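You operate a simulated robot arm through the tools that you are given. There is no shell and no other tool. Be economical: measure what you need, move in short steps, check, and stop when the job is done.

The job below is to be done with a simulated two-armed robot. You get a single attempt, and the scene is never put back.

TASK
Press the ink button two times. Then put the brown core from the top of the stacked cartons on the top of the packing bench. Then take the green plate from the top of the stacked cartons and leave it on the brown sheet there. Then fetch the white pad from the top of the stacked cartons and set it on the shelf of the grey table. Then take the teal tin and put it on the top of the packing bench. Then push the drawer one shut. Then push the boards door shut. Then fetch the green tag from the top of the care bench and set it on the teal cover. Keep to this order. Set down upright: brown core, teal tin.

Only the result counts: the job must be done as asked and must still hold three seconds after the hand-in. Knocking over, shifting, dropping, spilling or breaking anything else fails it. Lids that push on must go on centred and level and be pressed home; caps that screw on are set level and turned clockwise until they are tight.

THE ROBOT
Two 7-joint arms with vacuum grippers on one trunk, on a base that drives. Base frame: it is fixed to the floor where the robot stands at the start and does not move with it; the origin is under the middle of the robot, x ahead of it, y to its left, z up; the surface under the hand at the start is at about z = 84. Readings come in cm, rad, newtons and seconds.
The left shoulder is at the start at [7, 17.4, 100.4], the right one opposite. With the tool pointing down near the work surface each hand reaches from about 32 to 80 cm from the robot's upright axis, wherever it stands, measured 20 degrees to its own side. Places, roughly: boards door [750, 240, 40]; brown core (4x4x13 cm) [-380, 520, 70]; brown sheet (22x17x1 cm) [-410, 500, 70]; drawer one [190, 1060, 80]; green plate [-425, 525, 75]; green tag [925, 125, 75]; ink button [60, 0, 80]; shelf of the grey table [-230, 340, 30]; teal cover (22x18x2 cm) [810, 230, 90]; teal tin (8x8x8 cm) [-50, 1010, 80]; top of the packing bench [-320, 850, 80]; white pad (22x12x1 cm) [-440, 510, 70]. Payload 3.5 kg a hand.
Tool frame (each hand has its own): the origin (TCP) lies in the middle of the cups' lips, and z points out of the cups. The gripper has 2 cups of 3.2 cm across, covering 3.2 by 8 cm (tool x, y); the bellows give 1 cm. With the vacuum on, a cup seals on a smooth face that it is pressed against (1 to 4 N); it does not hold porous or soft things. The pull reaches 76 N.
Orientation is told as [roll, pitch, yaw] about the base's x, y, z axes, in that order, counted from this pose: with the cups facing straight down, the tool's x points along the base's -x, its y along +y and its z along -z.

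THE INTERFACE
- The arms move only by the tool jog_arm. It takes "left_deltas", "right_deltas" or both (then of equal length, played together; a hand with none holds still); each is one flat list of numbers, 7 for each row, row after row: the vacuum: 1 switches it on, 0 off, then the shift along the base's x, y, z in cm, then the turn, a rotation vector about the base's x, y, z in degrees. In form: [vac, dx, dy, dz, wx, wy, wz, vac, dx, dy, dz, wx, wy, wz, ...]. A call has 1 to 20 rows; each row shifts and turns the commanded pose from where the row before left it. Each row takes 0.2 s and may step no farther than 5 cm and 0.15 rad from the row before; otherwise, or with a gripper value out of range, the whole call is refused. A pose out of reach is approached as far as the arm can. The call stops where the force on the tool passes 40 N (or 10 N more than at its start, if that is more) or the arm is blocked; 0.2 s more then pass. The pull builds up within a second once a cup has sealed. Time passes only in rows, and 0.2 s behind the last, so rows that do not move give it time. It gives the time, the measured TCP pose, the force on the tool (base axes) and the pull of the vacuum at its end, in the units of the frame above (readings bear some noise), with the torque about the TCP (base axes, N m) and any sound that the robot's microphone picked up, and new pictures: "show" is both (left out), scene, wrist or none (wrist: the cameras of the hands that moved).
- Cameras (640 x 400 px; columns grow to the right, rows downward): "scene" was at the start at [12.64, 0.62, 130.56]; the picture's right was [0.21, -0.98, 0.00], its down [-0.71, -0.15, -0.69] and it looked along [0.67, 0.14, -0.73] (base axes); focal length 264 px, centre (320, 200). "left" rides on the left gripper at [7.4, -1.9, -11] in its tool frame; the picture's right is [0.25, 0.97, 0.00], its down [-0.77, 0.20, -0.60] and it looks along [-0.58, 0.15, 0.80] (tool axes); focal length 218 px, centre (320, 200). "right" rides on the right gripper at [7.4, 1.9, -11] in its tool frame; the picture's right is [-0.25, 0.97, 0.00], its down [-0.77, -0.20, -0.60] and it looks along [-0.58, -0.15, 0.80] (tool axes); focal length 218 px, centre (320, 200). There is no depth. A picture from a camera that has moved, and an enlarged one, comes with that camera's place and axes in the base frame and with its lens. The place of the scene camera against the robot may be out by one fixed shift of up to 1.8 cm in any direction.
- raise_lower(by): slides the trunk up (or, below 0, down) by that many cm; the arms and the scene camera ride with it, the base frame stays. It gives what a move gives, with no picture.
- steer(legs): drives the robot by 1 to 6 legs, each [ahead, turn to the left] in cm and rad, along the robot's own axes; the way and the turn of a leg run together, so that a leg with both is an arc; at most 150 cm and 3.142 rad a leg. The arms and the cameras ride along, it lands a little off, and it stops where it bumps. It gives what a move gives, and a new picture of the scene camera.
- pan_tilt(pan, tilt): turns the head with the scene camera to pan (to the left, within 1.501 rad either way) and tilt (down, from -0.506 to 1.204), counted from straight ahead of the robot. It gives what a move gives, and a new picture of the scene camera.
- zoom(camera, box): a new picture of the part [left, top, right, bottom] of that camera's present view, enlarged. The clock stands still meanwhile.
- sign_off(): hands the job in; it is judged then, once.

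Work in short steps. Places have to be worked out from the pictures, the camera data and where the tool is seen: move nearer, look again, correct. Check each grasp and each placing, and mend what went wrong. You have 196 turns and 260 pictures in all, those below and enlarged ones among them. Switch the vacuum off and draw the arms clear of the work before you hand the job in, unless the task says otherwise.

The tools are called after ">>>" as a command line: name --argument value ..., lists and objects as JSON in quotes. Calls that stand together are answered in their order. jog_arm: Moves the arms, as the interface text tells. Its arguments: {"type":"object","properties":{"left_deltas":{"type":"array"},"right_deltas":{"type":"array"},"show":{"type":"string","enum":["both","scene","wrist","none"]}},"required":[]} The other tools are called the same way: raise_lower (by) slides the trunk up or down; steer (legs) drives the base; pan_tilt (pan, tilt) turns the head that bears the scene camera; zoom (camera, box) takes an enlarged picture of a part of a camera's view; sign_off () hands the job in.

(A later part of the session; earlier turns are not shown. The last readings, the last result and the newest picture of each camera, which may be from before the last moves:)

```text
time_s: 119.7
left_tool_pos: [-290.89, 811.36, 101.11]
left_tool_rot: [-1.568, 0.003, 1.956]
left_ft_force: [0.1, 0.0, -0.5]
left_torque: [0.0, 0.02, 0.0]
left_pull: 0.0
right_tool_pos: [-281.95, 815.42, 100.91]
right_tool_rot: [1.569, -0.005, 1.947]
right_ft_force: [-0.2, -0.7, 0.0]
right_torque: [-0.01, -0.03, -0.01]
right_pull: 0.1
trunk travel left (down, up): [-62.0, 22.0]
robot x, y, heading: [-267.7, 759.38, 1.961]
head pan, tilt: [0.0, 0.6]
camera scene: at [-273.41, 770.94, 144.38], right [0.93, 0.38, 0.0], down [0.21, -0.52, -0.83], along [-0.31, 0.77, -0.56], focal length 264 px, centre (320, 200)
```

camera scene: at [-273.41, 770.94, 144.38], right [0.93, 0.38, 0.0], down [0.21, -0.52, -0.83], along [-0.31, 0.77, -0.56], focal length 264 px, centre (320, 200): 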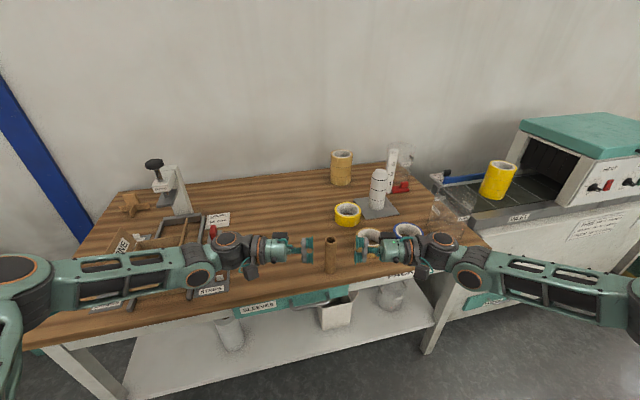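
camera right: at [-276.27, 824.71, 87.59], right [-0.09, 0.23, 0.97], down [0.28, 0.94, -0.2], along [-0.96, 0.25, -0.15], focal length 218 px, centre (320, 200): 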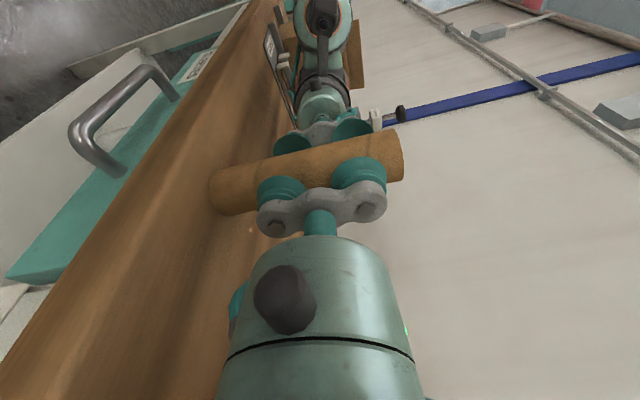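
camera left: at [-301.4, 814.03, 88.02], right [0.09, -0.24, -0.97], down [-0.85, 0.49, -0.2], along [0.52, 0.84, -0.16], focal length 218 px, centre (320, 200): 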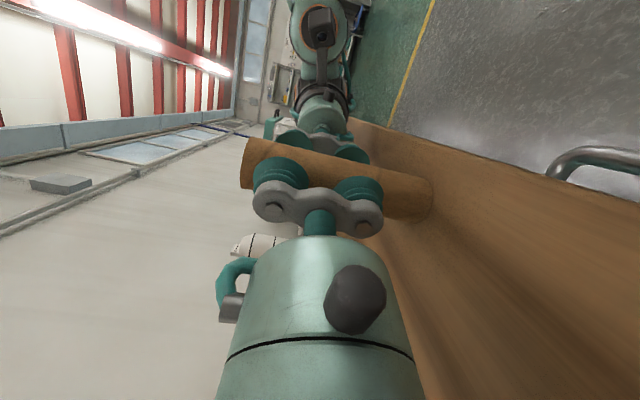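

The core stands on the bench. I turn both hands back to cups-down close to the body.

>>> jog_arm --right_deltas '[0, 1.61, -0.33, 0, 3.09, -7.57, 0, 0, 1.61, -0.33, 0, 3.09, -7.57, 0, 0, 1.61, -0.33, 0, 3.09, -7.57, 0, 0, 1.61, -0.33, 0, 3.09, -7.57, 0, 0, 1.61, -0.33, 0, 3.09, -7.57, 0, 0, 1.61, -0.33, 0, 3.09, -7.57, 0, 0, 1.61, -0.33, 0, 3.09, -7.57, 0, 0, 1.61, -0.33, 0, 3.09, -7.57, 0, 0, 1.61, -0.33, 0, 3.09, -7.57, 0, 0, 1.61, -0.33, 0, 3.09, -7.57, 0, 0, 1.61, -0.33, 0, 3.09, -7.57, 0]' --left_deltas '[0, -0.92, -1.36, 0, -3.09, 7.57, 0, 0, -0.92, -1.36, 0, -3.09, 7.57, 0, 0, -0.92, -1.36, 0, -3.09, 7.57, 0, 0, -0.92, -1.36, 0, -3.09, 7.57, 0, 0, -0.92, -1.36, 0, -3.09, 7.57, 0, 0, -0.92, -1.36, 0, -3.09, 7.57, 0, 0, -0.92, -1.36, 0, -3.09, 7.57, 0, 0, -0.92, -1.36, 0, -3.09, 7.57, 0, 0, -0.92, -1.36, 0, -3.09, 7.57, 0, 0, -0.92, -1.36, 0, -3.09, 7.57, 0, 0, -0.92, -1.36, 0, -3.09, 7.57, 0]' --show "scene"

>>> steer --legs '[[-75, 0]]'

```text
time_s: 122.1
left_tool_pos: [-301.1, 796.53, 101.24]
left_tool_rot: [0.006, 0.001, 1.965]
left_ft_force: [0.4, -0.3, -0.2]
left_torque: [0.04, 0.01, 0.0]
left_pull: 0.0
right_tool_pos: [-264.29, 811.83, 100.71]
right_tool_rot: [-0.005, -0.012, 1.961]
right_ft_force: [-0.1, 0.3, -0.2]
right_torque: [0.0, 0.0, 0.02]
right_pull: 0.1
trunk travel left (down, up): [-62.0, 22.0]
robot x, y, heading: [-267.91, 759.65, 1.962]
head pan, tilt: [0.0, 0.6]
camera scene: at [-273.47, 771.06, 144.37], right [0.93, 0.38, 0.0], down [0.21, -0.52, -0.83], along [-0.31, 0.76, -0.56], focal length 264 px, centre (320, 200)
```

scene: 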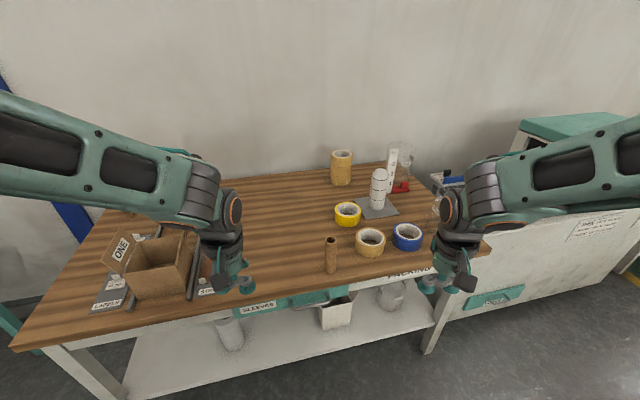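

```text
time_s: 126.1
left_tool_pos: [-272.86, 727.32, 101.04]
left_tool_rot: [0.003, 0.002, 1.967]
left_ft_force: [0.2, -0.2, -0.3]
left_torque: [-0.02, -0.02, -0.03]
left_pull: 0.0
right_tool_pos: [-236.01, 742.67, 100.69]
right_tool_rot: [-0.001, -0.013, 1.965]
right_ft_force: [0.3, -0.8, -0.4]
right_torque: [-0.01, -0.01, -0.03]
right_pull: 0.1
trunk travel left (down, up): [-62.0, 22.0]
robot x, y, heading: [-239.61, 690.28, 1.958]
head pan, tilt: [0.0, 0.6]
camera scene: at [-245.35, 701.94, 144.36], right [0.93, 0.38, 0.0], down [0.21, -0.52, -0.82], along [-0.31, 0.76, -0.57], focal length 264 px, centre (320, 200)
```

scene: 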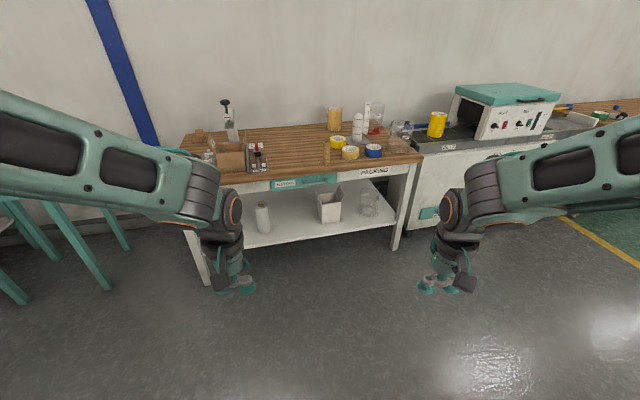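

The core remains upright. I drive back around the pallets to the front of the turntable cartons.

>>> steer --legs '[[0, 3.02], [135, 0], [0, -1.16], [110, 0]]'

```text
time_s: 148.1
left_tool_pos: [-321.73, 449.96, 101.02]
left_tool_rot: [0.003, 0.003, -2.475]
left_ft_force: [0.4, 0.2, -0.1]
left_torque: [-0.02, -0.02, 0.0]
left_pull: 0.1
right_tool_pos: [-346.42, 481.24, 100.62]
right_tool_rot: [-0.002, -0.011, -2.477]
right_ft_force: [-0.1, 0.6, -0.1]
right_torque: [0.0, 0.02, 0.0]
right_pull: 0.1
trunk travel left (down, up): [-62.0, 22.0]
robot x, y, heading: [-294.91, 491.8, -2.481]
head pan, tilt: [0.0, 0.6]
camera scene: at [-305.96, 482.2, 144.36], right [-0.61, 0.79, 0.0], down [0.45, 0.35, -0.82], along [-0.65, -0.5, -0.57], focal length 264 px, centre (320, 200)
```

scene: 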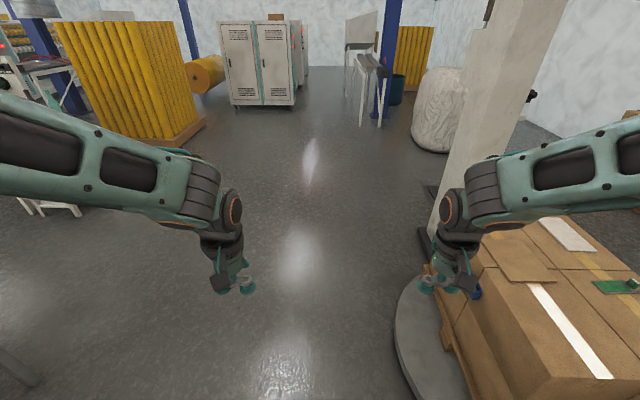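

I continue to the front of the stack and turn to face it, then look steeply down to see base, disc and tops.

>>> steer --legs '[[0, 0.09], [91, 0], [0, -1.75]]'

>>> pan_tilt --pan 0.1 --tilt 0.95

```text
time_s: 157.5
left_tool_pos: [-399.76, 461.31, 101.02]
left_tool_rot: [0.004, 0.001, 2.153]
left_ft_force: [1.0, 0.1, -0.1]
left_torque: [-0.01, 0.01, 0.01]
left_pull: 0.1
right_tool_pos: [-366.42, 483.09, 100.65]
right_tool_rot: [-0.002, -0.012, 2.148]
right_ft_force: [-0.2, 0.0, -0.5]
right_torque: [-0.03, -0.04, 0.04]
right_pull: 0.1
trunk travel left (down, up): [-62.0, 22.0]
robot x, y, heading: [-360.34, 430.87, 2.145]
head pan, tilt: [0.0, 0.6]
camera scene: at [-368.14, 441.44, 144.36], right [0.84, 0.54, 0.0], down [0.31, -0.47, -0.82], along [-0.45, 0.69, -0.57], focal length 264 px, centre (320, 200)
```

scene: 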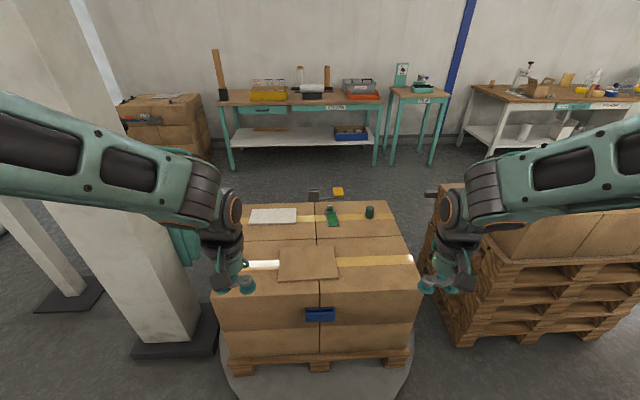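

```text
time_s: 158.3
left_tool_pos: [-399.64, 461.28, 101.11]
left_tool_rot: [0.004, 0.001, 2.152]
left_ft_force: [0.5, -0.1, -0.5]
left_torque: [0.04, 0.03, 0.0]
left_pull: 0.0
right_tool_pos: [-366.46, 483.2, 100.83]
right_tool_rot: [-0.002, -0.01, 2.15]
right_ft_force: [0.0, -0.1, -1.0]
right_torque: [-0.01, -0.01, 0.0]
right_pull: 0.0
trunk travel left (down, up): [-62.0, 22.0]
robot x, y, heading: [-360.38, 430.98, 2.149]
head pan, tilt: [0.099, 0.949]
camera scene: at [-367.89, 439.7, 141.53], right [0.78, 0.62, 0.0], down [0.51, -0.64, -0.58], along [-0.36, 0.46, -0.81], focal length 264 px, centre (320, 200)
```

scene: 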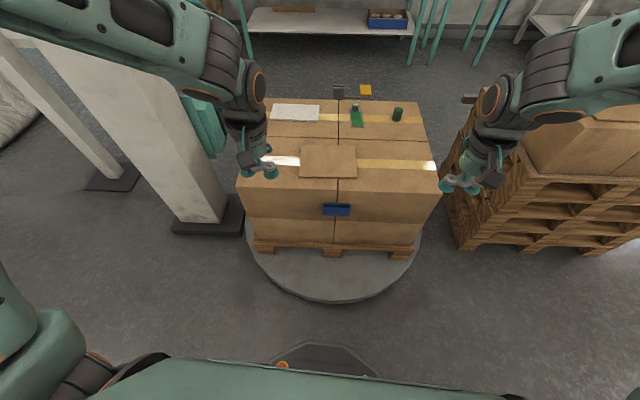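

From the front the plate (≈(-416, 527)) is ~95 cm off, beyond nominal reach. I test the true reach of the left arm at this height, extending out over the cartons well above everything.

>>> jog_arm --left_deltas '[0, -3.8, 2.92, -1.4, 0, 0, 0, 0, -3.8, 2.92, -1.4, 0, 0, 0, 0, -3.8, 2.92, -1.4, 0, 0, 0, 0, -3.8, 2.92, -1.4, 0, 0, 0, 0, -3.8, 2.92, -1.4, 0, 0, 0, 0, -3.8, 2.92, -1.4, 0, 0, 0, 0, -3.8, 2.92, -1.4, 0, 0, 0, 0, -3.8, 2.92, -1.4, 0, 0, 0]' --show "both"

```text
time_s: 160.1
left_tool_pos: [-424.33, 480.18, 92.2]
left_tool_rot: [0.003, -0.002, 2.152]
left_ft_force: [-0.7, -0.6, 0.4]
left_torque: [-0.03, 0.0, -0.01]
left_pull: 0.2
left hand out of reach, approached as far as the arm can: row 7, 8
right_tool_pos: [-366.38, 483.04, 100.67]
right_tool_rot: [0.0, -0.012, 2.151]
right_ft_force: [0.0, 0.6, -0.7]
right_torque: [0.0, 0.04, 0.02]
right_pull: 0.1
trunk travel left (down, up): [-62.0, 22.0]
robot x, y, heading: [-360.77, 430.87, 2.142]
head pan, tilt: [0.099, 0.949]
camera scene: at [-367.69, 439.59, 141.54], right [0.78, 0.62, 0.0], down [0.51, -0.64, -0.58], along [-0.36, 0.46, -0.81], focal length 264 px, centre (320, 200)
camera left: at [-418.61, 475.08, 103.1], right [-0.67, -0.74, 0.0], down [-0.59, 0.54, 0.6], along [-0.45, 0.4, -0.8], focal length 218 px, centre (320, 200)
```

scene: 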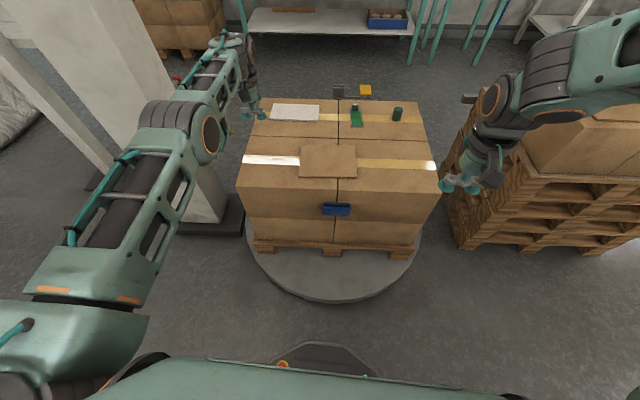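
left: 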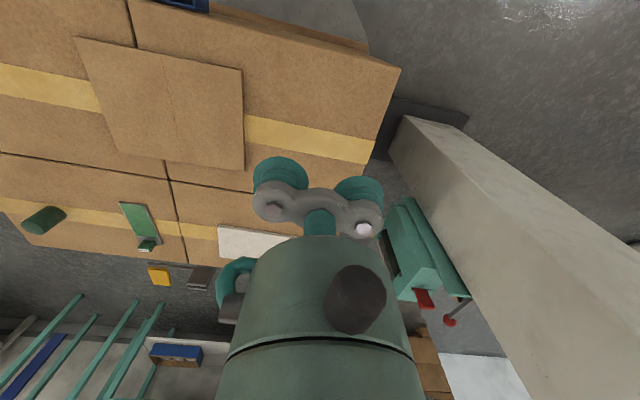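

Measured reach is 80.5 cm, so plate and pad must be picked from behind the stack. I retract the left arm and drive around the pallets toward the back side.

>>> jog_arm --left_deltas '[0, 3.8, -2.92, 1.4, 0, 0, 0, 0, 3.8, -2.92, 1.4, 0, 0, 0, 0, 3.8, -2.92, 1.4, 0, 0, 0, 0, 3.8, -2.92, 1.4, 0, 0, 0, 0, 3.8, -2.92, 1.4, 0, 0, 0, 0, 3.8, -2.92, 1.4, 0, 0, 0, 0, 3.8, -2.92, 1.4, 0, 0, 0, 0, 3.8, -2.92, 1.4, 0, 0, 0]' --show "none"

>>> pan_tilt --pan 0 --tilt 0.55

>>> steer --legs '[[0, -1.45], [101, 0], [100, 0], [0, 1.19], [80, 0], [72, 0]]'

```text
time_s: 161.9
left_tool_pos: [-393.9, 456.71, 103.2]
left_tool_rot: [0.004, 0.0, 2.151]
left_ft_force: [-0.3, -1.0, -0.1]
left_torque: [0.0, -0.01, 0.01]
left_pull: 0.1
right_tool_pos: [-366.4, 483.04, 100.81]
right_tool_rot: [-0.002, -0.012, 2.15]
right_ft_force: [0.2, -1.2, -0.1]
right_torque: [0.0, 0.01, 0.04]
right_pull: 0.1
trunk travel left (down, up): [-62.0, 22.0]
robot x, y, heading: [-360.72, 430.91, 2.143]
head pan, tilt: [0.099, 0.949]
```

```text
time_s: 162.8
left_tool_pos: [-394.01, 456.93, 103.05]
left_tool_rot: [0.003, 0.001, 2.152]
left_ft_force: [-0.1, -0.1, 0.5]
left_torque: [0.0, 0.01, -0.01]
left_pull: 0.2
right_tool_pos: [-366.46, 483.11, 100.72]
right_tool_rot: [-0.001, -0.01, 2.149]
right_ft_force: [0.9, -0.4, -0.4]
right_torque: [0.01, 0.05, 0.0]
right_pull: 0.1
trunk travel left (down, up): [-62.0, 22.0]
robot x, y, heading: [-360.28, 430.79, 2.145]
head pan, tilt: [0.0, 0.55]
camera scene: at [-368.23, 441.56, 144.8], right [0.84, 0.54, 0.0], down [0.28, -0.44, -0.85], along [-0.46, 0.72, -0.52], focal length 264 px, centre (320, 200)
```

scene: 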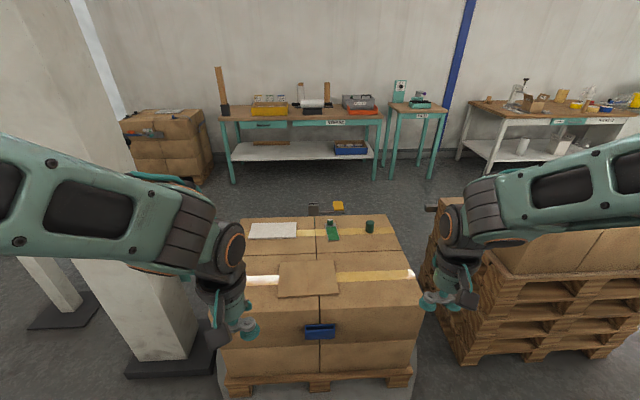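

```text
time_s: 186.7
left_tool_pos: [-280.77, 738.36, 103.08]
left_tool_rot: [0.002, 0.001, 1.905]
left_ft_force: [0.2, 0.2, 0.1]
left_torque: [-0.02, 0.03, 0.03]
left_pull: 0.1
right_tool_pos: [-247.57, 757.11, 100.73]
right_tool_rot: [-0.002, -0.012, 1.903]
right_ft_force: [0.3, 0.6, 0.8]
right_torque: [-0.01, 0.01, -0.01]
right_pull: 0.0
trunk travel left (down, up): [-62.0, 22.0]
robot x, y, heading: [-254.89, 704.48, 1.895]
head pan, tilt: [0.0, 0.55]
camera scene: at [-259.37, 717.08, 144.81], right [0.95, 0.32, 0.0], down [0.17, -0.5, -0.85], along [-0.27, 0.81, -0.52], focal length 264 px, centre (320, 200)
```

scene: 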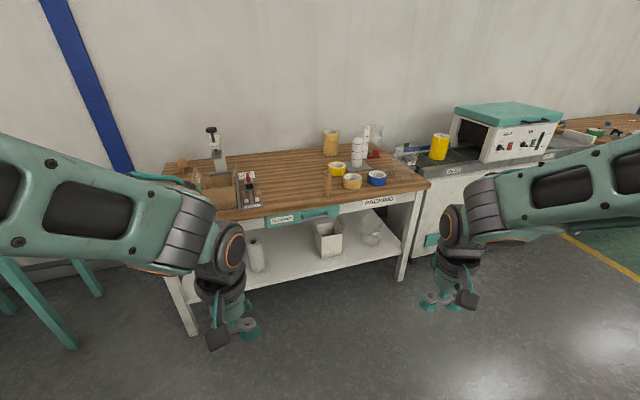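

I turn left and drive westward between the pallets and the wall tables.

>>> steer --legs '[[0, 1.484], [75, 0], [75, 0], [0, 0.9]]'

```text
time_s: 200.3
left_tool_pos: [-403.94, 627.2, 103.02]
left_tool_rot: [0.003, 0.001, -2.002]
left_ft_force: [-0.7, 0.4, 0.4]
left_torque: [-0.03, 0.0, 0.01]
left_pull: 0.0
right_tool_pos: [-440.87, 636.56, 100.68]
right_tool_rot: [-0.002, -0.01, -1.999]
right_ft_force: [0.2, -0.4, -0.5]
right_torque: [-0.02, -0.03, 0.0]
right_pull: 0.0
trunk travel left (down, up): [-62.0, 22.0]
robot x, y, heading: [-400.11, 669.59, -2.006]
head pan, tilt: [0.0, 0.55]
camera scene: at [-405.86, 655.77, 144.81], right [-0.91, 0.42, 0.0], down [0.22, 0.47, -0.85], along [-0.36, -0.77, -0.52], focal length 264 px, centre (320, 200)
```

scene: 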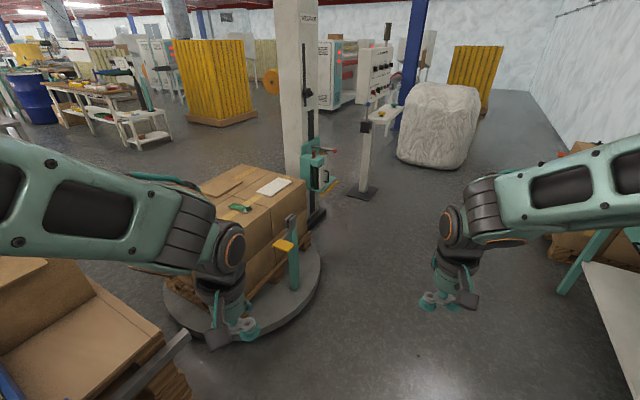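

A teal post stands on the disc's rear edge but low. I drive to about (-436, 597) and turn to face the plate and pad from behind.

>>> steer --legs '[[81, -0.025], [0, 0.56]]'

>>> pan_tilt --pan 0 --tilt 0.9

```text
time_s: 206.3
left_tool_pos: [-417.15, 557.5, 103.03]
left_tool_rot: [0.004, 0.002, -1.467]
left_ft_force: [-1.3, -0.2, 0.0]
left_torque: [0.0, 0.01, -0.03]
left_pull: 0.1
right_tool_pos: [-453.63, 546.84, 100.67]
right_tool_rot: [-0.002, -0.009, -1.467]
right_ft_force: [-0.1, 0.0, -0.3]
right_torque: [0.01, 0.02, 0.02]
right_pull: 0.0
trunk travel left (down, up): [-62.0, 22.0]
robot x, y, heading: [-434.96, 596.27, -1.476]
head pan, tilt: [0.0, 0.55]
camera scene: at [-433.93, 581.1, 144.81], right [-1.0, -0.1, 0.0], down [-0.05, 0.52, -0.85], along [0.08, -0.85, -0.52], focal length 264 px, centre (320, 200)
```

scene: 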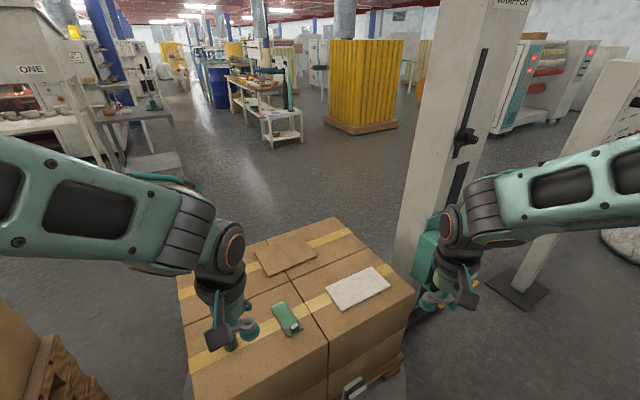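

```text
time_s: 207.1
left_tool_pos: [-417.06, 557.54, 103.05]
left_tool_rot: [0.004, 0.002, -1.465]
left_ft_force: [0.1, -0.4, -0.6]
left_torque: [0.01, -0.01, -0.01]
left_pull: 0.1
right_tool_pos: [-453.61, 546.73, 100.73]
right_tool_rot: [-0.003, -0.011, -1.467]
right_ft_force: [-0.1, -0.1, 0.3]
right_torque: [-0.02, 0.03, 0.0]
right_pull: 0.1
trunk travel left (down, up): [-62.0, 22.0]
robot x, y, heading: [-435.1, 595.8, -1.473]
head pan, tilt: [0.0, 0.901]
camera scene: at [-434.07, 582.52, 141.89], right [-1.0, -0.1, 0.0], down [-0.08, 0.78, -0.62], along [0.06, -0.62, -0.78], focal length 264 px, centre (320, 200)
```

scene: 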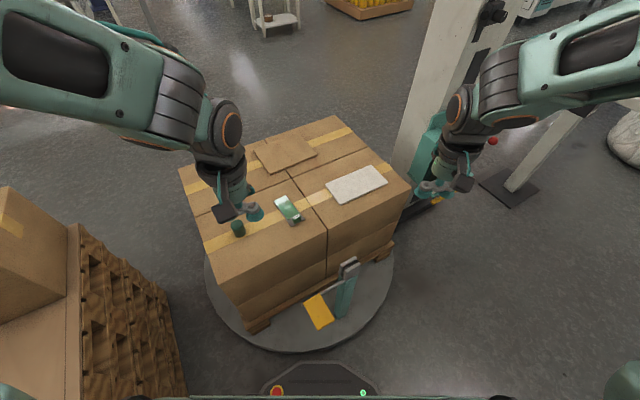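

I zoom in on the plate from the scene and left wrist cameras.

>>> zoom --camera "scene" --box '[240, 170, 360, 250]'

>>> zoom --camera "left" --box '[160, 0, 480, 200]'

```text
5.00 times, centred on (300, 210) of scene
camera zoom: at [-434.07, 582.52, 141.89], right [-1.0, -0.1, 0.0], down [-0.08, 0.78, -0.62], along [0.06, -0.62, -0.78], focal length 1322 px, centre (420, 150)
```

zoom: 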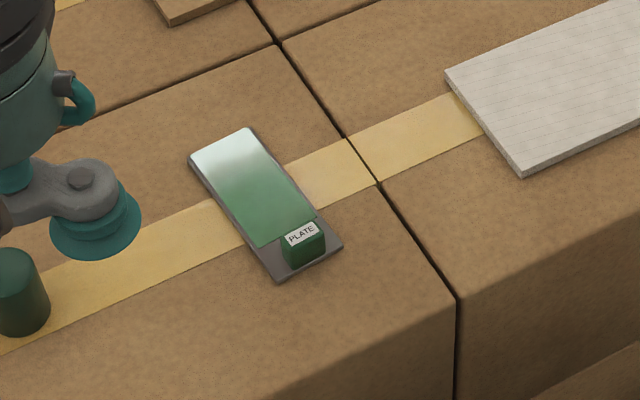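

```text
2.00 times, centred on (320, 100) of left
camera zoom: at [-419.9, 564.62, 114.03], right [0.94, 0.35, 0.0], down [0.28, -0.75, 0.6], along [0.22, -0.56, -0.8], focal length 436 px, centre (320, 400)
```

zoom: 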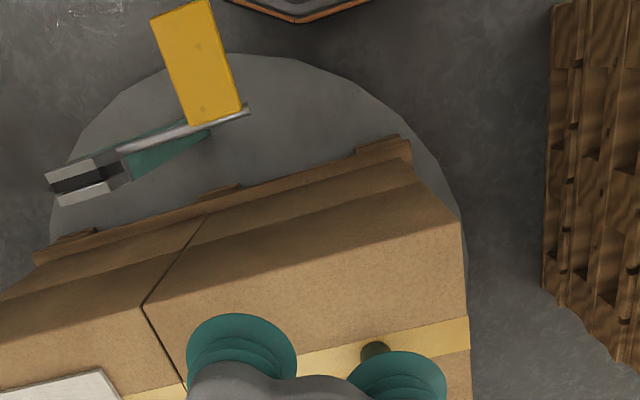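

The plate's green face is centred near (-416.7, 528.1), long axis about (-0.65, 0.76), block at its near end. I bring the left hand above it at z≈83 with the cup pair along the long axis.

>>> jog_arm --left_deltas '[0, 0, -3.68, -2.5, 0, 0, -7.93, 0, 0, -3.68, -2.5, 0, 0, -7.93, 0, 0, -3.68, -2.5, 0, 0, -7.93, 0, 0, -3.68, -2.5, 0, 0, -7.93, 0, 0, -3.68, -2.5, 0, 0, -7.93, 0, 0, -3.68, -2.5, 0, 0, -7.93, 0, 0, -3.68, -2.5, 0, 0, -7.93, 0, 0, -3.64, -2.5, 0, 0, 0]' --show "wrist"

```text
time_s: 208.9
left_tool_pos: [-416.98, 528.01, 82.98]
left_tool_rot: [0.001, 0.003, -2.434]
left_ft_force: [0.4, 0.8, 0.5]
left_torque: [0.01, 0.02, -0.01]
left_pull: 0.0
right_tool_pos: [-453.51, 546.68, 100.61]
right_tool_rot: [-0.002, -0.008, -1.465]
right_ft_force: [0.8, 0.4, 0.0]
right_torque: [0.0, 0.01, 0.02]
right_pull: 0.2
trunk travel left (down, up): [-62.0, 22.0]
robot x, y, heading: [-434.81, 596.05, -1.468]
head pan, tilt: [0.0, 0.901]
camera left: at [-412.74, 534.18, 93.93], right [0.82, -0.57, 0.0], down [-0.46, -0.65, 0.6], along [-0.34, -0.5, -0.8], focal length 218 px, centre (320, 200)
```

left: 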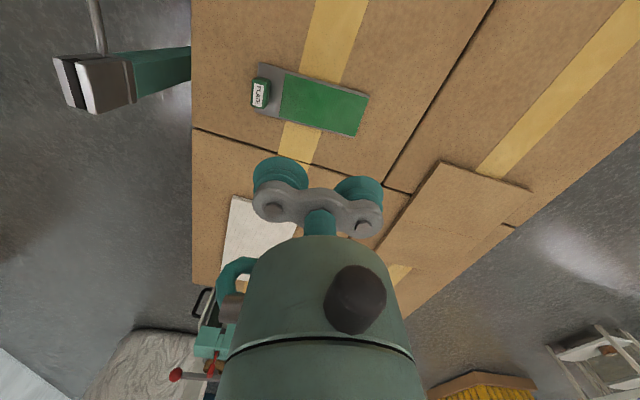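

The green face centre computes to (-415.9, 528.6) and the axis matches. I shift (1.1, 0.6), lower to z≈72 and check.

>>> jog_arm --left_deltas '[0, 0.37, 0.2, -3.7, 0, 0, 0.5, 0, 0.37, 0.2, -3.7, 0, 0, 0.5, 0, 0.36, 0.2, -3.6, 0, 0, 0.5]' --show "wrist"

```text
time_s: 209.7
left_tool_pos: [-416.07, 528.55, 71.99]
left_tool_rot: [0.002, 0.001, -2.408]
left_ft_force: [-0.1, 0.4, -0.2]
left_torque: [-0.01, 0.01, -0.03]
left_pull: 0.1
right_tool_pos: [-453.64, 546.54, 100.63]
right_tool_rot: [-0.002, -0.013, -1.466]
right_ft_force: [0.0, -0.5, 0.0]
right_torque: [-0.01, -0.02, -0.03]
right_pull: 0.1
trunk travel left (down, up): [-62.0, 22.0]
robot x, y, heading: [-435.14, 596.14, -1.47]
head pan, tilt: [0.0, 0.901]
camera left: at [-411.95, 534.95, 82.96], right [0.84, -0.55, 0.0], down [-0.44, -0.67, 0.6], along [-0.33, -0.51, -0.8], focal length 218 px, centre (320, 200)
```

left: 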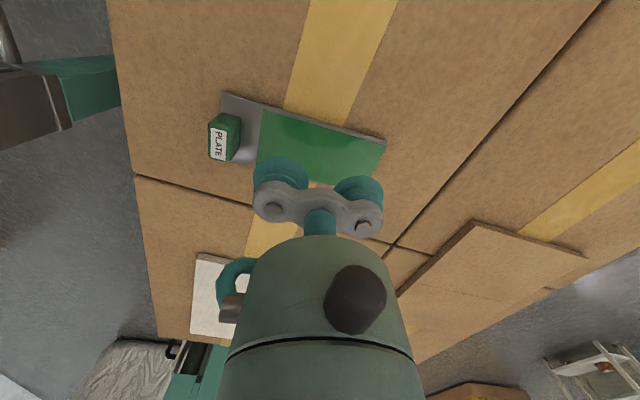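

Refined offset is (+0.6, +0.9). I correct it, turn on the vacuum and descend gently to contact.

>>> jog_arm --left_deltas '[0, 0.6, 0.9, 0, 0, 0, 1.5, 1, 0, 0, -1.5, 0, 0, 0, 1, 0, 0, -1.2, 0, 0, 0, 1, 0, 0, -0.4, 0, 0, 0, 1, 0, 0, -0.3, 0, 0, 0, 1, 0, 0, 0, 0, 0, 0]' --show "wrist"

```text
time_s: 211.1
left_tool_pos: [-415.43, 529.67, 68.67]
left_tool_rot: [0.002, 0.002, -2.381]
left_ft_force: [0.1, 0.0, 0.6]
left_torque: [0.01, 0.0, -0.01]
left_pull: 0.0
right_tool_pos: [-453.63, 546.69, 100.75]
right_tool_rot: [-0.001, -0.01, -1.466]
right_ft_force: [0.9, 0.5, 0.3]
right_torque: [-0.06, 0.0, 0.03]
right_pull: 0.0
trunk travel left (down, up): [-62.0, 22.0]
robot x, y, heading: [-435.26, 596.14, -1.476]
head pan, tilt: [0.0, 0.901]
camera left: at [-411.51, 536.12, 79.61], right [0.85, -0.53, 0.0], down [-0.42, -0.68, 0.6], along [-0.32, -0.51, -0.8], focal length 218 px, centre (320, 200)
```

left: 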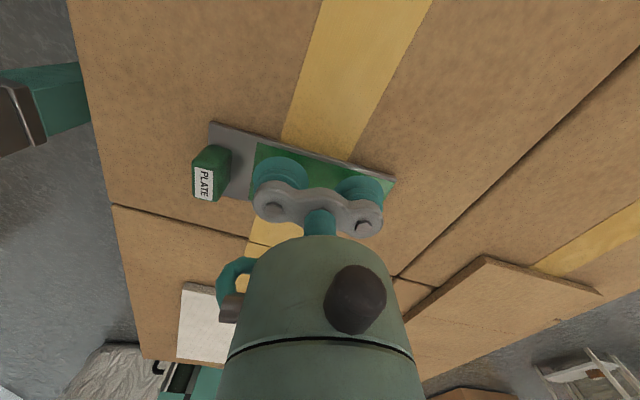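

Nearly touching; the cups should go 0.4 cm toward the far end. I shift and lower in small steps.

>>> jog_arm --left_deltas '[1, 0.28, -0.29, 0, 0, 0, 0, 1, 0, 0, -0.3, 0, 0, 0, 1, 0, 0, -0.3, 0, 0, 0, 1, 0, 0, 0, 0, 0, 0, 1, 0, 0, 0, 0, 0, 0]' --show "none"

```text
time_s: 212.3
left_tool_pos: [-415.16, 529.32, 68.01]
left_tool_rot: [0.004, 0.002, -2.381]
left_ft_force: [0.1, -0.4, 1.1]
left_torque: [-0.01, -0.02, -0.01]
left_pull: 0.0
right_tool_pos: [-453.6, 546.78, 100.7]
right_tool_rot: [-0.001, -0.01, -1.468]
right_ft_force: [0.2, -0.7, -0.7]
right_torque: [0.01, 0.04, -0.01]
right_pull: 0.0
trunk travel left (down, up): [-62.0, 22.0]
robot x, y, heading: [-435.23, 596.01, -1.469]
head pan, tilt: [0.0, 0.901]
```

Just touching (1 N); I press a little more.

>>> jog_arm --left_deltas '[1, 0, 0, -0.2, 0, 0, 0, 1, 0, 0, -0.15, 0, 0, 0, 1, 0, 0, 0, 0, 0, 0, 1, 0, 0, 0, 0, 0, 0, 1, 0, 0, 0, 0, 0, 0, 1, 0, 0, 0, 0, 0, 0]' --show "none"

```text
time_s: 213.7
left_tool_pos: [-415.16, 529.42, 67.76]
left_tool_rot: [0.002, 0.002, -2.381]
left_ft_force: [-0.5, 0.6, 0.3]
left_torque: [-0.05, -0.01, 0.0]
left_pull: 0.0
right_tool_pos: [-453.59, 546.71, 100.62]
right_tool_rot: [-0.003, -0.012, -1.467]
right_ft_force: [0.5, -0.1, -0.5]
right_torque: [-0.01, 0.02, -0.01]
right_pull: 0.1
trunk travel left (down, up): [-62.0, 22.0]
robot x, y, heading: [-435.15, 596.31, -1.47]
head pan, tilt: [0.0, 0.901]
```

Still no contact; I continue down slowly.

>>> jog_arm --left_deltas '[1, 0, 0, -0.25, 0, 0, 0, 1, 0, 0, -0.25, 0, 0, 0, 1, 0, 0, 0, 0, 0, 0, 1, 0, 0, 0, 0, 0, 0, 1, 0, 0, 0, 0, 0, 0]' --show "wrist"

```text
time_s: 214.9
left_tool_pos: [-415.15, 529.4, 67.15]
left_tool_rot: [0.002, 0.003, -2.381]
left_ft_force: [0.3, -0.7, -0.7]
left_torque: [0.01, 0.0, -0.01]
left_pull: 0.1
right_tool_pos: [-453.65, 546.71, 100.71]
right_tool_rot: [-0.001, -0.009, -1.466]
right_ft_force: [0.3, 0.4, -0.3]
right_torque: [0.0, -0.02, -0.01]
right_pull: 0.1
trunk travel left (down, up): [-62.0, 22.0]
robot x, y, heading: [-435.03, 596.04, -1.469]
head pan, tilt: [0.0, 0.901]
camera left: at [-411.2, 535.83, 78.17], right [0.85, -0.53, 0.0], down [-0.42, -0.68, 0.6], along [-0.32, -0.51, -0.8], focal length 218 px, centre (320, 200)
```

left: 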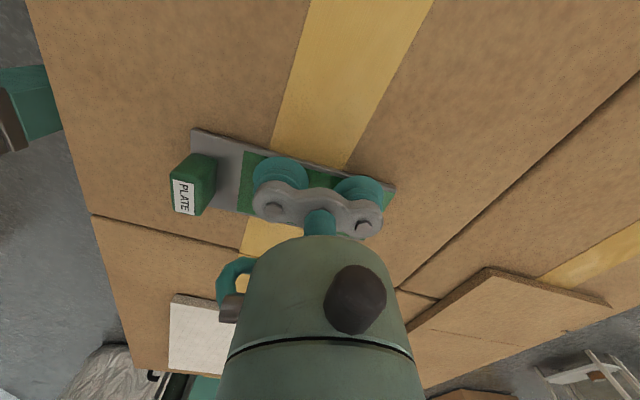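

I keep lowering in 0.25 cm steps until force shows.

>>> jog_arm --left_deltas '[1, 0, 0, -0.25, 0, 0, 0, 1, 0, 0, -0.25, 0, 0, 0, 1, 0, 0, -0.1, 0, 0, 0, 1, 0, 0, 0, 0, 0, 0, 1, 0, 0, 0, 0, 0, 0]' --show "none"

```text
time_s: 216.1
left_tool_pos: [-415.09, 529.22, 66.56]
left_tool_rot: [0.002, 0.002, -2.38]
left_ft_force: [-0.3, -0.5, 0.2]
left_torque: [-0.01, -0.01, -0.02]
left_pull: 0.1
right_tool_pos: [-453.59, 546.73, 100.76]
right_tool_rot: [-0.002, -0.011, -1.465]
right_ft_force: [0.5, 1.3, 0.8]
right_torque: [0.0, -0.05, 0.0]
right_pull: 0.1
trunk travel left (down, up): [-62.0, 22.0]
robot x, y, heading: [-435.11, 596.43, -1.472]
head pan, tilt: [0.0, 0.901]
```

>>> jog_arm --left_deltas '[1, 0, 0, -0.25, 0, 0, 0, 1, 0, 0, -0.25, 0, 0, 0, 1, 0, 0, -0.1, 0, 0, 0, 1, 0, 0, 0, 0, 0, 0, 1, 0, 0, 0, 0, 0, 0]' --show "wrist"

```text
time_s: 217.3
left_tool_pos: [-415.16, 529.45, 66.0]
left_tool_rot: [0.003, 0.002, -2.38]
left_ft_force: [0.9, -0.3, 1.4]
left_torque: [0.0, -0.02, 0.01]
left_pull: 0.1
right_tool_pos: [-453.72, 546.73, 100.68]
right_tool_rot: [-0.001, -0.01, -1.465]
right_ft_force: [0.5, 0.3, -0.8]
right_torque: [-0.03, -0.01, 0.0]
right_pull: 0.1
trunk travel left (down, up): [-62.0, 22.0]
robot x, y, heading: [-434.78, 596.15, -1.471]
head pan, tilt: [0.0, 0.901]
camera left: at [-411.21, 535.81, 76.98], right [0.85, -0.53, 0.0], down [-0.42, -0.68, 0.6], along [-0.32, -0.52, -0.8], focal length 218 px, centre (320, 200)
```

left: 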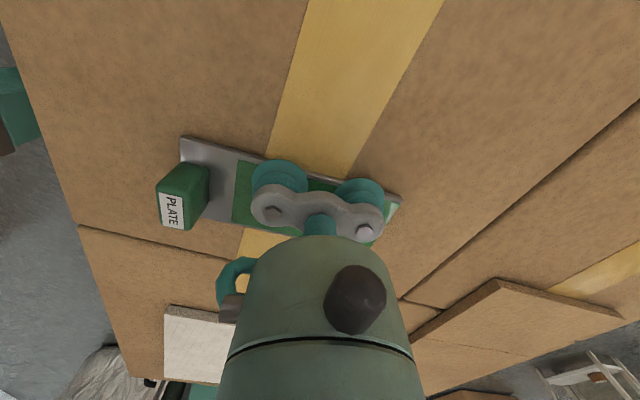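

Contact at z≈66, but with that lower surface the face centre is at (-416.2, 528.2), so the cups sit near the edge. I lift slightly, shift (-1.05, -1.2), and press again.

>>> jog_arm --left_deltas '[0, 0, 0, 1, 0, 0, 0, 0, -1.05, -1.2, 0, 0, 0, 1, 1, 0, 0, -0.7, 0, 0, 0, 1, 0, 0, -0.3, 0, 0, 0, 1, 0, 0, -0.2, 0, 0, 0, 1, 0, 0, 0, 0, 0, 0, 1, 0, 0, 0, 0, 0, 0]' --show "wrist"

```text
time_s: 218.9
left_tool_pos: [-416.22, 528.2, 66.11]
left_tool_rot: [0.008, -0.002, -2.36]
left_ft_force: [6.6, -11.9, 29.3]
left_torque: [0.25, -0.01, -0.05]
left_pull: 75.1
right_tool_pos: [-453.62, 546.92, 100.87]
right_tool_rot: [-0.002, -0.015, -1.467]
right_ft_force: [0.1, -0.2, 0.7]
right_torque: [-0.01, -0.04, -0.01]
right_pull: 0.1
trunk travel left (down, up): [-62.0, 22.0]
robot x, y, heading: [-434.97, 596.1, -1.471]
head pan, tilt: [0.0, 0.901]
camera left: at [-412.39, 534.75, 77.11], right [0.86, -0.51, 0.01], down [-0.41, -0.68, 0.61], along [-0.31, -0.53, -0.79], focal length 218 px, centre (320, 200)
```

left: 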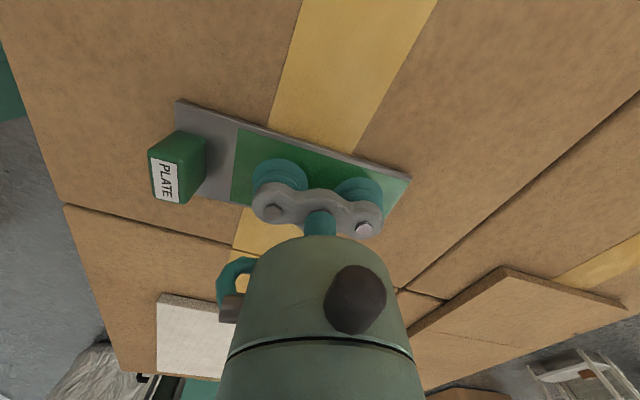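

Sealed with full pull (75 N). I lift the plate straight up 14 cm.

>>> jog_arm --left_deltas '[1, 0, 0, 0.5, 0, 0, 0, 1, 0, 0, 1, 0, 0, 0, 1, 0, 0, 2, 0, 0, 0, 1, 0, 0, 3, 0, 0, 0, 1, 0, 0, 4, 0, 0, 0, 1, 0, 0, 4, 0, 0, 0]' --show "both"

```text
time_s: 220.3
left_tool_pos: [-416.34, 528.28, 80.38]
left_tool_rot: [0.005, 0.002, -2.365]
left_ft_force: [0.6, -0.4, -3.2]
left_torque: [-0.07, -0.04, 0.02]
left_pull: 75.3
right_tool_pos: [-453.59, 546.76, 100.74]
right_tool_rot: [-0.002, -0.012, -1.465]
right_ft_force: [1.1, 0.6, 1.5]
right_torque: [0.0, 0.02, -0.01]
right_pull: 0.1
trunk travel left (down, up): [-62.0, 22.0]
robot x, y, heading: [-435.17, 595.92, -1.47]
head pan, tilt: [0.0, 0.901]
camera scene: at [-434.1, 582.61, 141.88], right [-1.0, -0.1, 0.0], down [-0.08, 0.78, -0.62], along [0.06, -0.62, -0.78], focal length 264 px, centre (320, 200)
camera left: at [-412.41, 534.84, 91.34], right [0.86, -0.51, 0.0], down [-0.41, -0.68, 0.6], along [-0.31, -0.52, -0.8], focal length 218 px, centre (320, 200)
```

scene: 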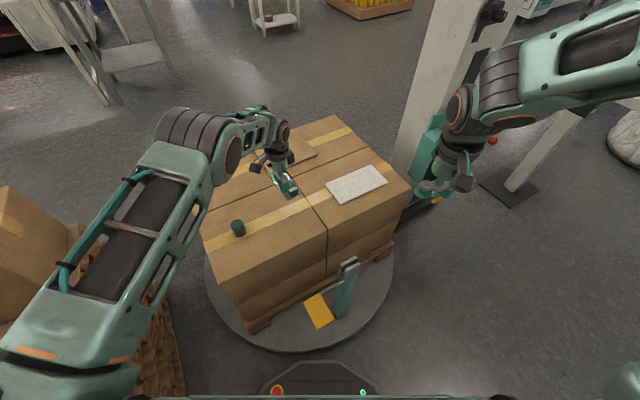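
left: 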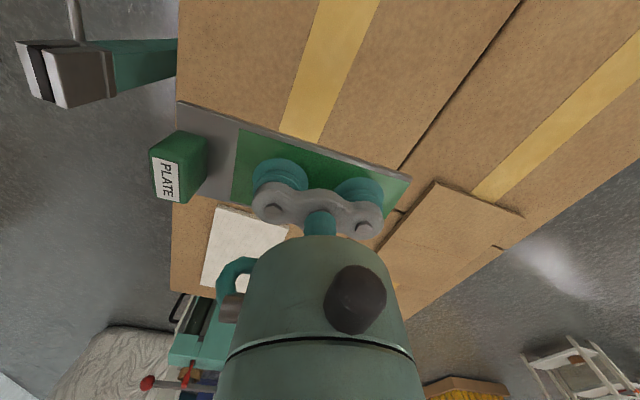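

The plate is up. I tuck the hand back near the body and drive around to the front again.

>>> jog_arm --left_deltas '[1, 0, 0, 4, 0, 0, 0, 1, 0, 0, 4, 0, 0, 0, 1, 0, 3.6, 2.5, 0, 0, 8.5, 1, 0, 3.6, 2.5, 0, 0, 8.5, 1, 0, 3.6, 2.5, 0, 0, 8.5, 1, 0, 3.6, 2.5, 0, 0, 8.5, 1, 0, 3.6, 2.5, 0, 0, 8.5, 1, 0, 3.6, 2.5, 0, 0, 8.5, 1, 0, 3.6, 0, 0, 0, 0, 1, 0, 3.6, 0, 0, 0, 0]' --show "none"

>>> steer --legs '[[-50, 0], [0, 1.2]]'

```text
time_s: 222.5
left_tool_pos: [-416.03, 557.12, 103.33]
left_tool_rot: [0.003, -0.001, -1.471]
left_ft_force: [-0.2, 1.3, -3.0]
left_torque: [0.0, -0.09, 0.0]
left_pull: 75.4
right_tool_pos: [-453.59, 546.99, 100.88]
right_tool_rot: [-0.001, -0.012, -1.465]
right_ft_force: [0.4, 0.5, -0.2]
right_torque: [0.0, 0.0, 0.03]
right_pull: 0.1
trunk travel left (down, up): [-62.0, 22.0]
robot x, y, heading: [-435.04, 595.94, -1.473]
head pan, tilt: [0.0, 0.901]
```

```text
time_s: 228.4
left_tool_pos: [-396.73, 649.5, 103.34]
left_tool_rot: [0.004, 0.001, -0.27]
left_ft_force: [0.2, -0.9, -3.1]
left_torque: [0.08, -0.06, 0.02]
left_pull: 75.9
right_tool_pos: [-400.55, 610.91, 100.67]
right_tool_rot: [-0.002, -0.01, -0.262]
right_ft_force: [0.0, -0.8, 0.3]
right_torque: [0.0, 0.02, -0.02]
right_pull: 0.0
trunk travel left (down, up): [-62.0, 22.0]
robot x, y, heading: [-440.26, 646.04, -0.268]
head pan, tilt: [0.0, 0.901]
camera scene: at [-428.12, 641.53, 141.88], right [-0.27, -0.96, 0.0], down [-0.76, 0.21, -0.62], along [0.6, -0.16, -0.78], focal length 264 px, centre (320, 200)
```

scene: 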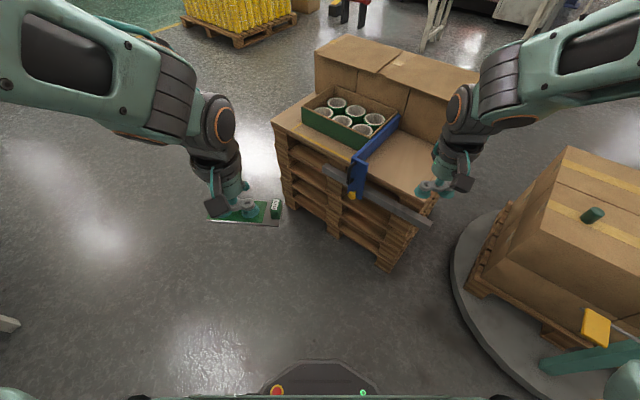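

Clear way; I head back east, then south around the pallets.

>>> steer --legs '[[0, 0.628], [95, 0], [95, 0], [0, -1.575], [82, 0], [81, 0]]'

>>> steer --legs '[[0, -1.22], [101, 0], [101, 0], [0, -1.7]]'

```text
time_s: 251.4
left_tool_pos: [-178.54, 528.17, 103.36]
left_tool_rot: [0.003, 0.002, -1.218]
left_ft_force: [0.8, 0.1, -2.6]
left_torque: [0.02, -0.08, 0.04]
left_pull: 75.1
right_tool_pos: [-212.18, 508.81, 100.67]
right_tool_rot: [-0.003, -0.01, -1.212]
right_ft_force: [0.5, -0.3, -0.2]
right_torque: [0.01, -0.01, 0.0]
right_pull: 0.1
trunk travel left (down, up): [-62.0, 22.0]
robot x, y, heading: [-206.73, 561.04, -1.217]
head pan, tilt: [0.0, 0.901]
camera scene: at [-202.52, 548.28, 141.88], right [-0.94, -0.35, 0.0], down [-0.27, 0.74, -0.62], along [0.22, -0.58, -0.78], focal length 264 px, centre (320, 200)
```

scene: 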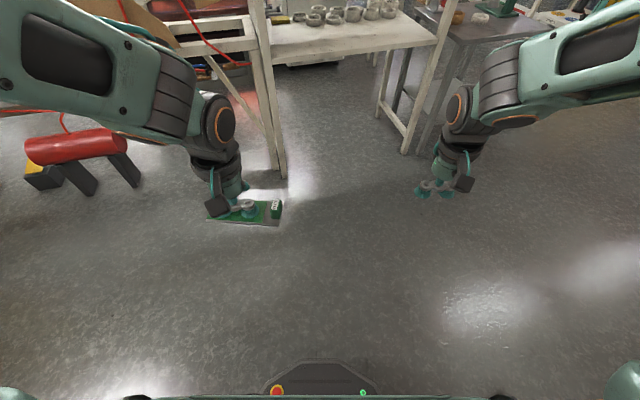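

```text
time_s: 268.6
left_tool_pos: [-394.47, 453.96, 103.31]
left_tool_rot: [0.004, 0.003, 2.162]
left_ft_force: [0.6, 0.0, -3.4]
left_torque: [-0.07, 0.06, 0.01]
left_pull: 75.2
right_tool_pos: [-366.32, 480.68, 100.59]
right_tool_rot: [-0.002, -0.011, 2.169]
right_ft_force: [0.3, -0.3, -0.1]
right_torque: [-0.05, 0.0, 0.03]
right_pull: 0.1
trunk travel left (down, up): [-62.0, 22.0]
robot x, y, heading: [-359.33, 428.86, 2.163]
head pan, tilt: [0.0, 0.901]
camera scene: at [-366.49, 437.93, 141.88], right [0.83, 0.56, 0.0], down [0.44, -0.65, -0.62], along [-0.35, 0.51, -0.78], focal length 264 px, centre (320, 200)
```

scene: 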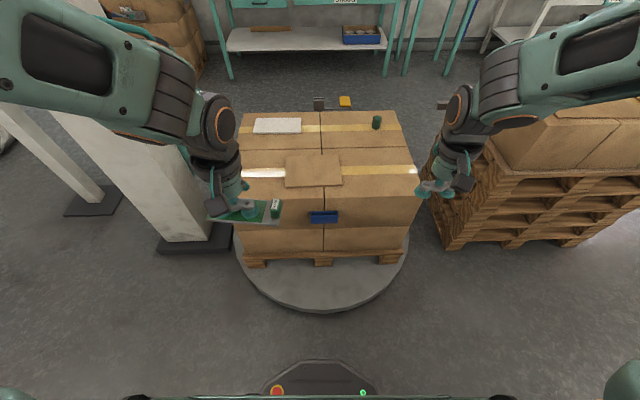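

I drive 13 cm closer so the sheet comes within reach.

>>> steer --legs '[[13, 0]]'

```text
time_s: 269.9
left_tool_pos: [-401.61, 464.72, 103.29]
left_tool_rot: [0.002, 0.0, 2.163]
left_ft_force: [-0.4, 0.1, -2.3]
left_torque: [-0.09, 0.12, -0.01]
left_pull: 75.3
right_tool_pos: [-373.68, 491.56, 100.78]
right_tool_rot: [-0.002, -0.012, 2.168]
right_ft_force: [-0.2, -0.2, -0.6]
right_torque: [-0.01, -0.02, 0.03]
right_pull: 0.0
trunk travel left (down, up): [-62.0, 22.0]
robot x, y, heading: [-366.43, 439.43, 2.163]
head pan, tilt: [0.0, 0.901]
camera scene: at [-373.72, 448.67, 141.89], right [0.83, 0.56, 0.0], down [0.44, -0.65, -0.62], along [-0.35, 0.52, -0.78], focal length 264 px, centre (320, 200)
```

scene: 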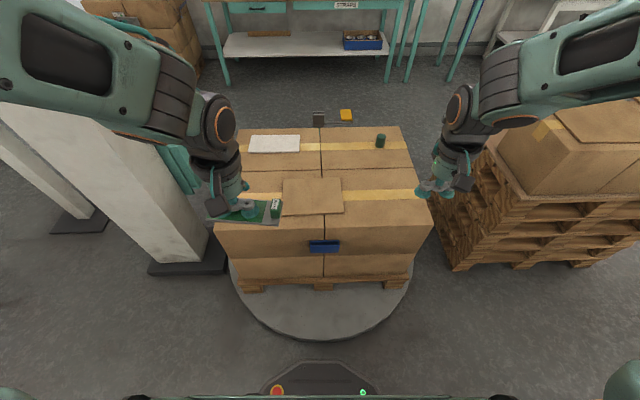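

Sheet centre confirmed at (-411.3, 499.1). I lower the trunk 14 cm and move the plate over the sheet at about 12 cm height.

>>> raise_lower --by -14

>>> jog_arm --left_deltas '[1, -1.43, 4.2, -1, 0, 0, 0, 1, -1.43, 4.2, -1, 0, 0, 0, 1, -1.43, 4.2, -1, 0, 0, 0, 1, -1.43, 4.2, -1, 0, 0, 0, 1, -1.43, 4.2, -1, 0, 0, 0, 1, -1.43, 4.2, -1, 0, 0, 0, 1, -1.43, 4.2, -1, 0, 0, 0, 1, -1.43, 4.2, -1, 0, 0, 0]' --show "both"

```text
time_s: 271.5
left_tool_pos: [-401.75, 464.72, 89.37]
left_tool_rot: [0.004, 0.002, 2.162]
left_ft_force: [-0.3, -0.2, -3.1]
left_torque: [-0.08, 0.1, 0.02]
left_pull: 75.5
right_tool_pos: [-373.57, 491.49, 86.63]
right_tool_rot: [-0.002, -0.01, 2.169]
right_ft_force: [-0.2, 0.0, -0.6]
right_torque: [0.01, 0.01, 0.02]
right_pull: 0.1
trunk travel left (down, up): [-48.0, 36.0]
robot x, y, heading: [-366.73, 439.33, 2.161]
head pan, tilt: [0.0, 0.901]
```

```text
time_s: 273.3
left_tool_pos: [-412.92, 497.07, 81.4]
left_tool_rot: [0.002, 0.007, 2.163]
left_ft_force: [0.3, -1.0, -4.1]
left_torque: [-0.02, 0.11, 0.0]
left_pull: 75.5
left hand out of reach, approached as far as the arm can: row 8
right_tool_pos: [-373.66, 491.56, 86.74]
right_tool_rot: [-0.003, -0.011, 2.172]
right_ft_force: [0.1, 0.8, 0.8]
right_torque: [0.02, -0.06, 0.0]
right_pull: 0.0
trunk travel left (down, up): [-48.0, 36.0]
robot x, y, heading: [-366.68, 439.31, 2.163]
head pan, tilt: [0.0, 0.901]
camera scene: at [-373.91, 448.86, 127.88], right [0.83, 0.56, 0.0], down [0.44, -0.65, -0.62], along [-0.35, 0.51, -0.78], focal length 264 px, centre (320, 200)
camera left: at [-407.17, 492.17, 92.36], right [-0.66, -0.75, 0.0], down [-0.6, 0.53, 0.6], along [-0.45, 0.4, -0.8], focal length 218 px, centre (320, 200)
```

scene: 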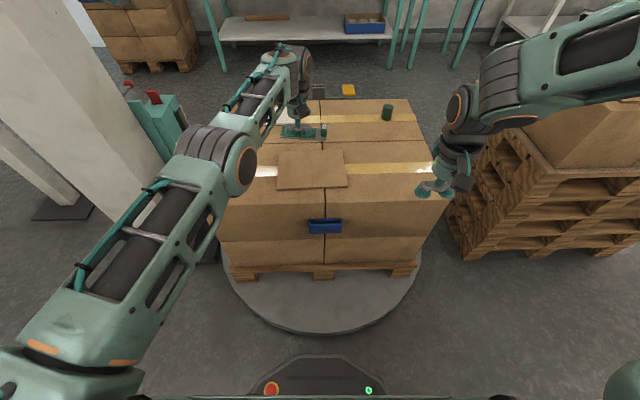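
left: 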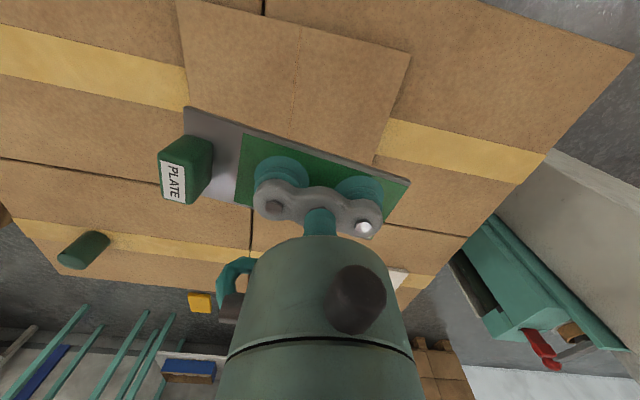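

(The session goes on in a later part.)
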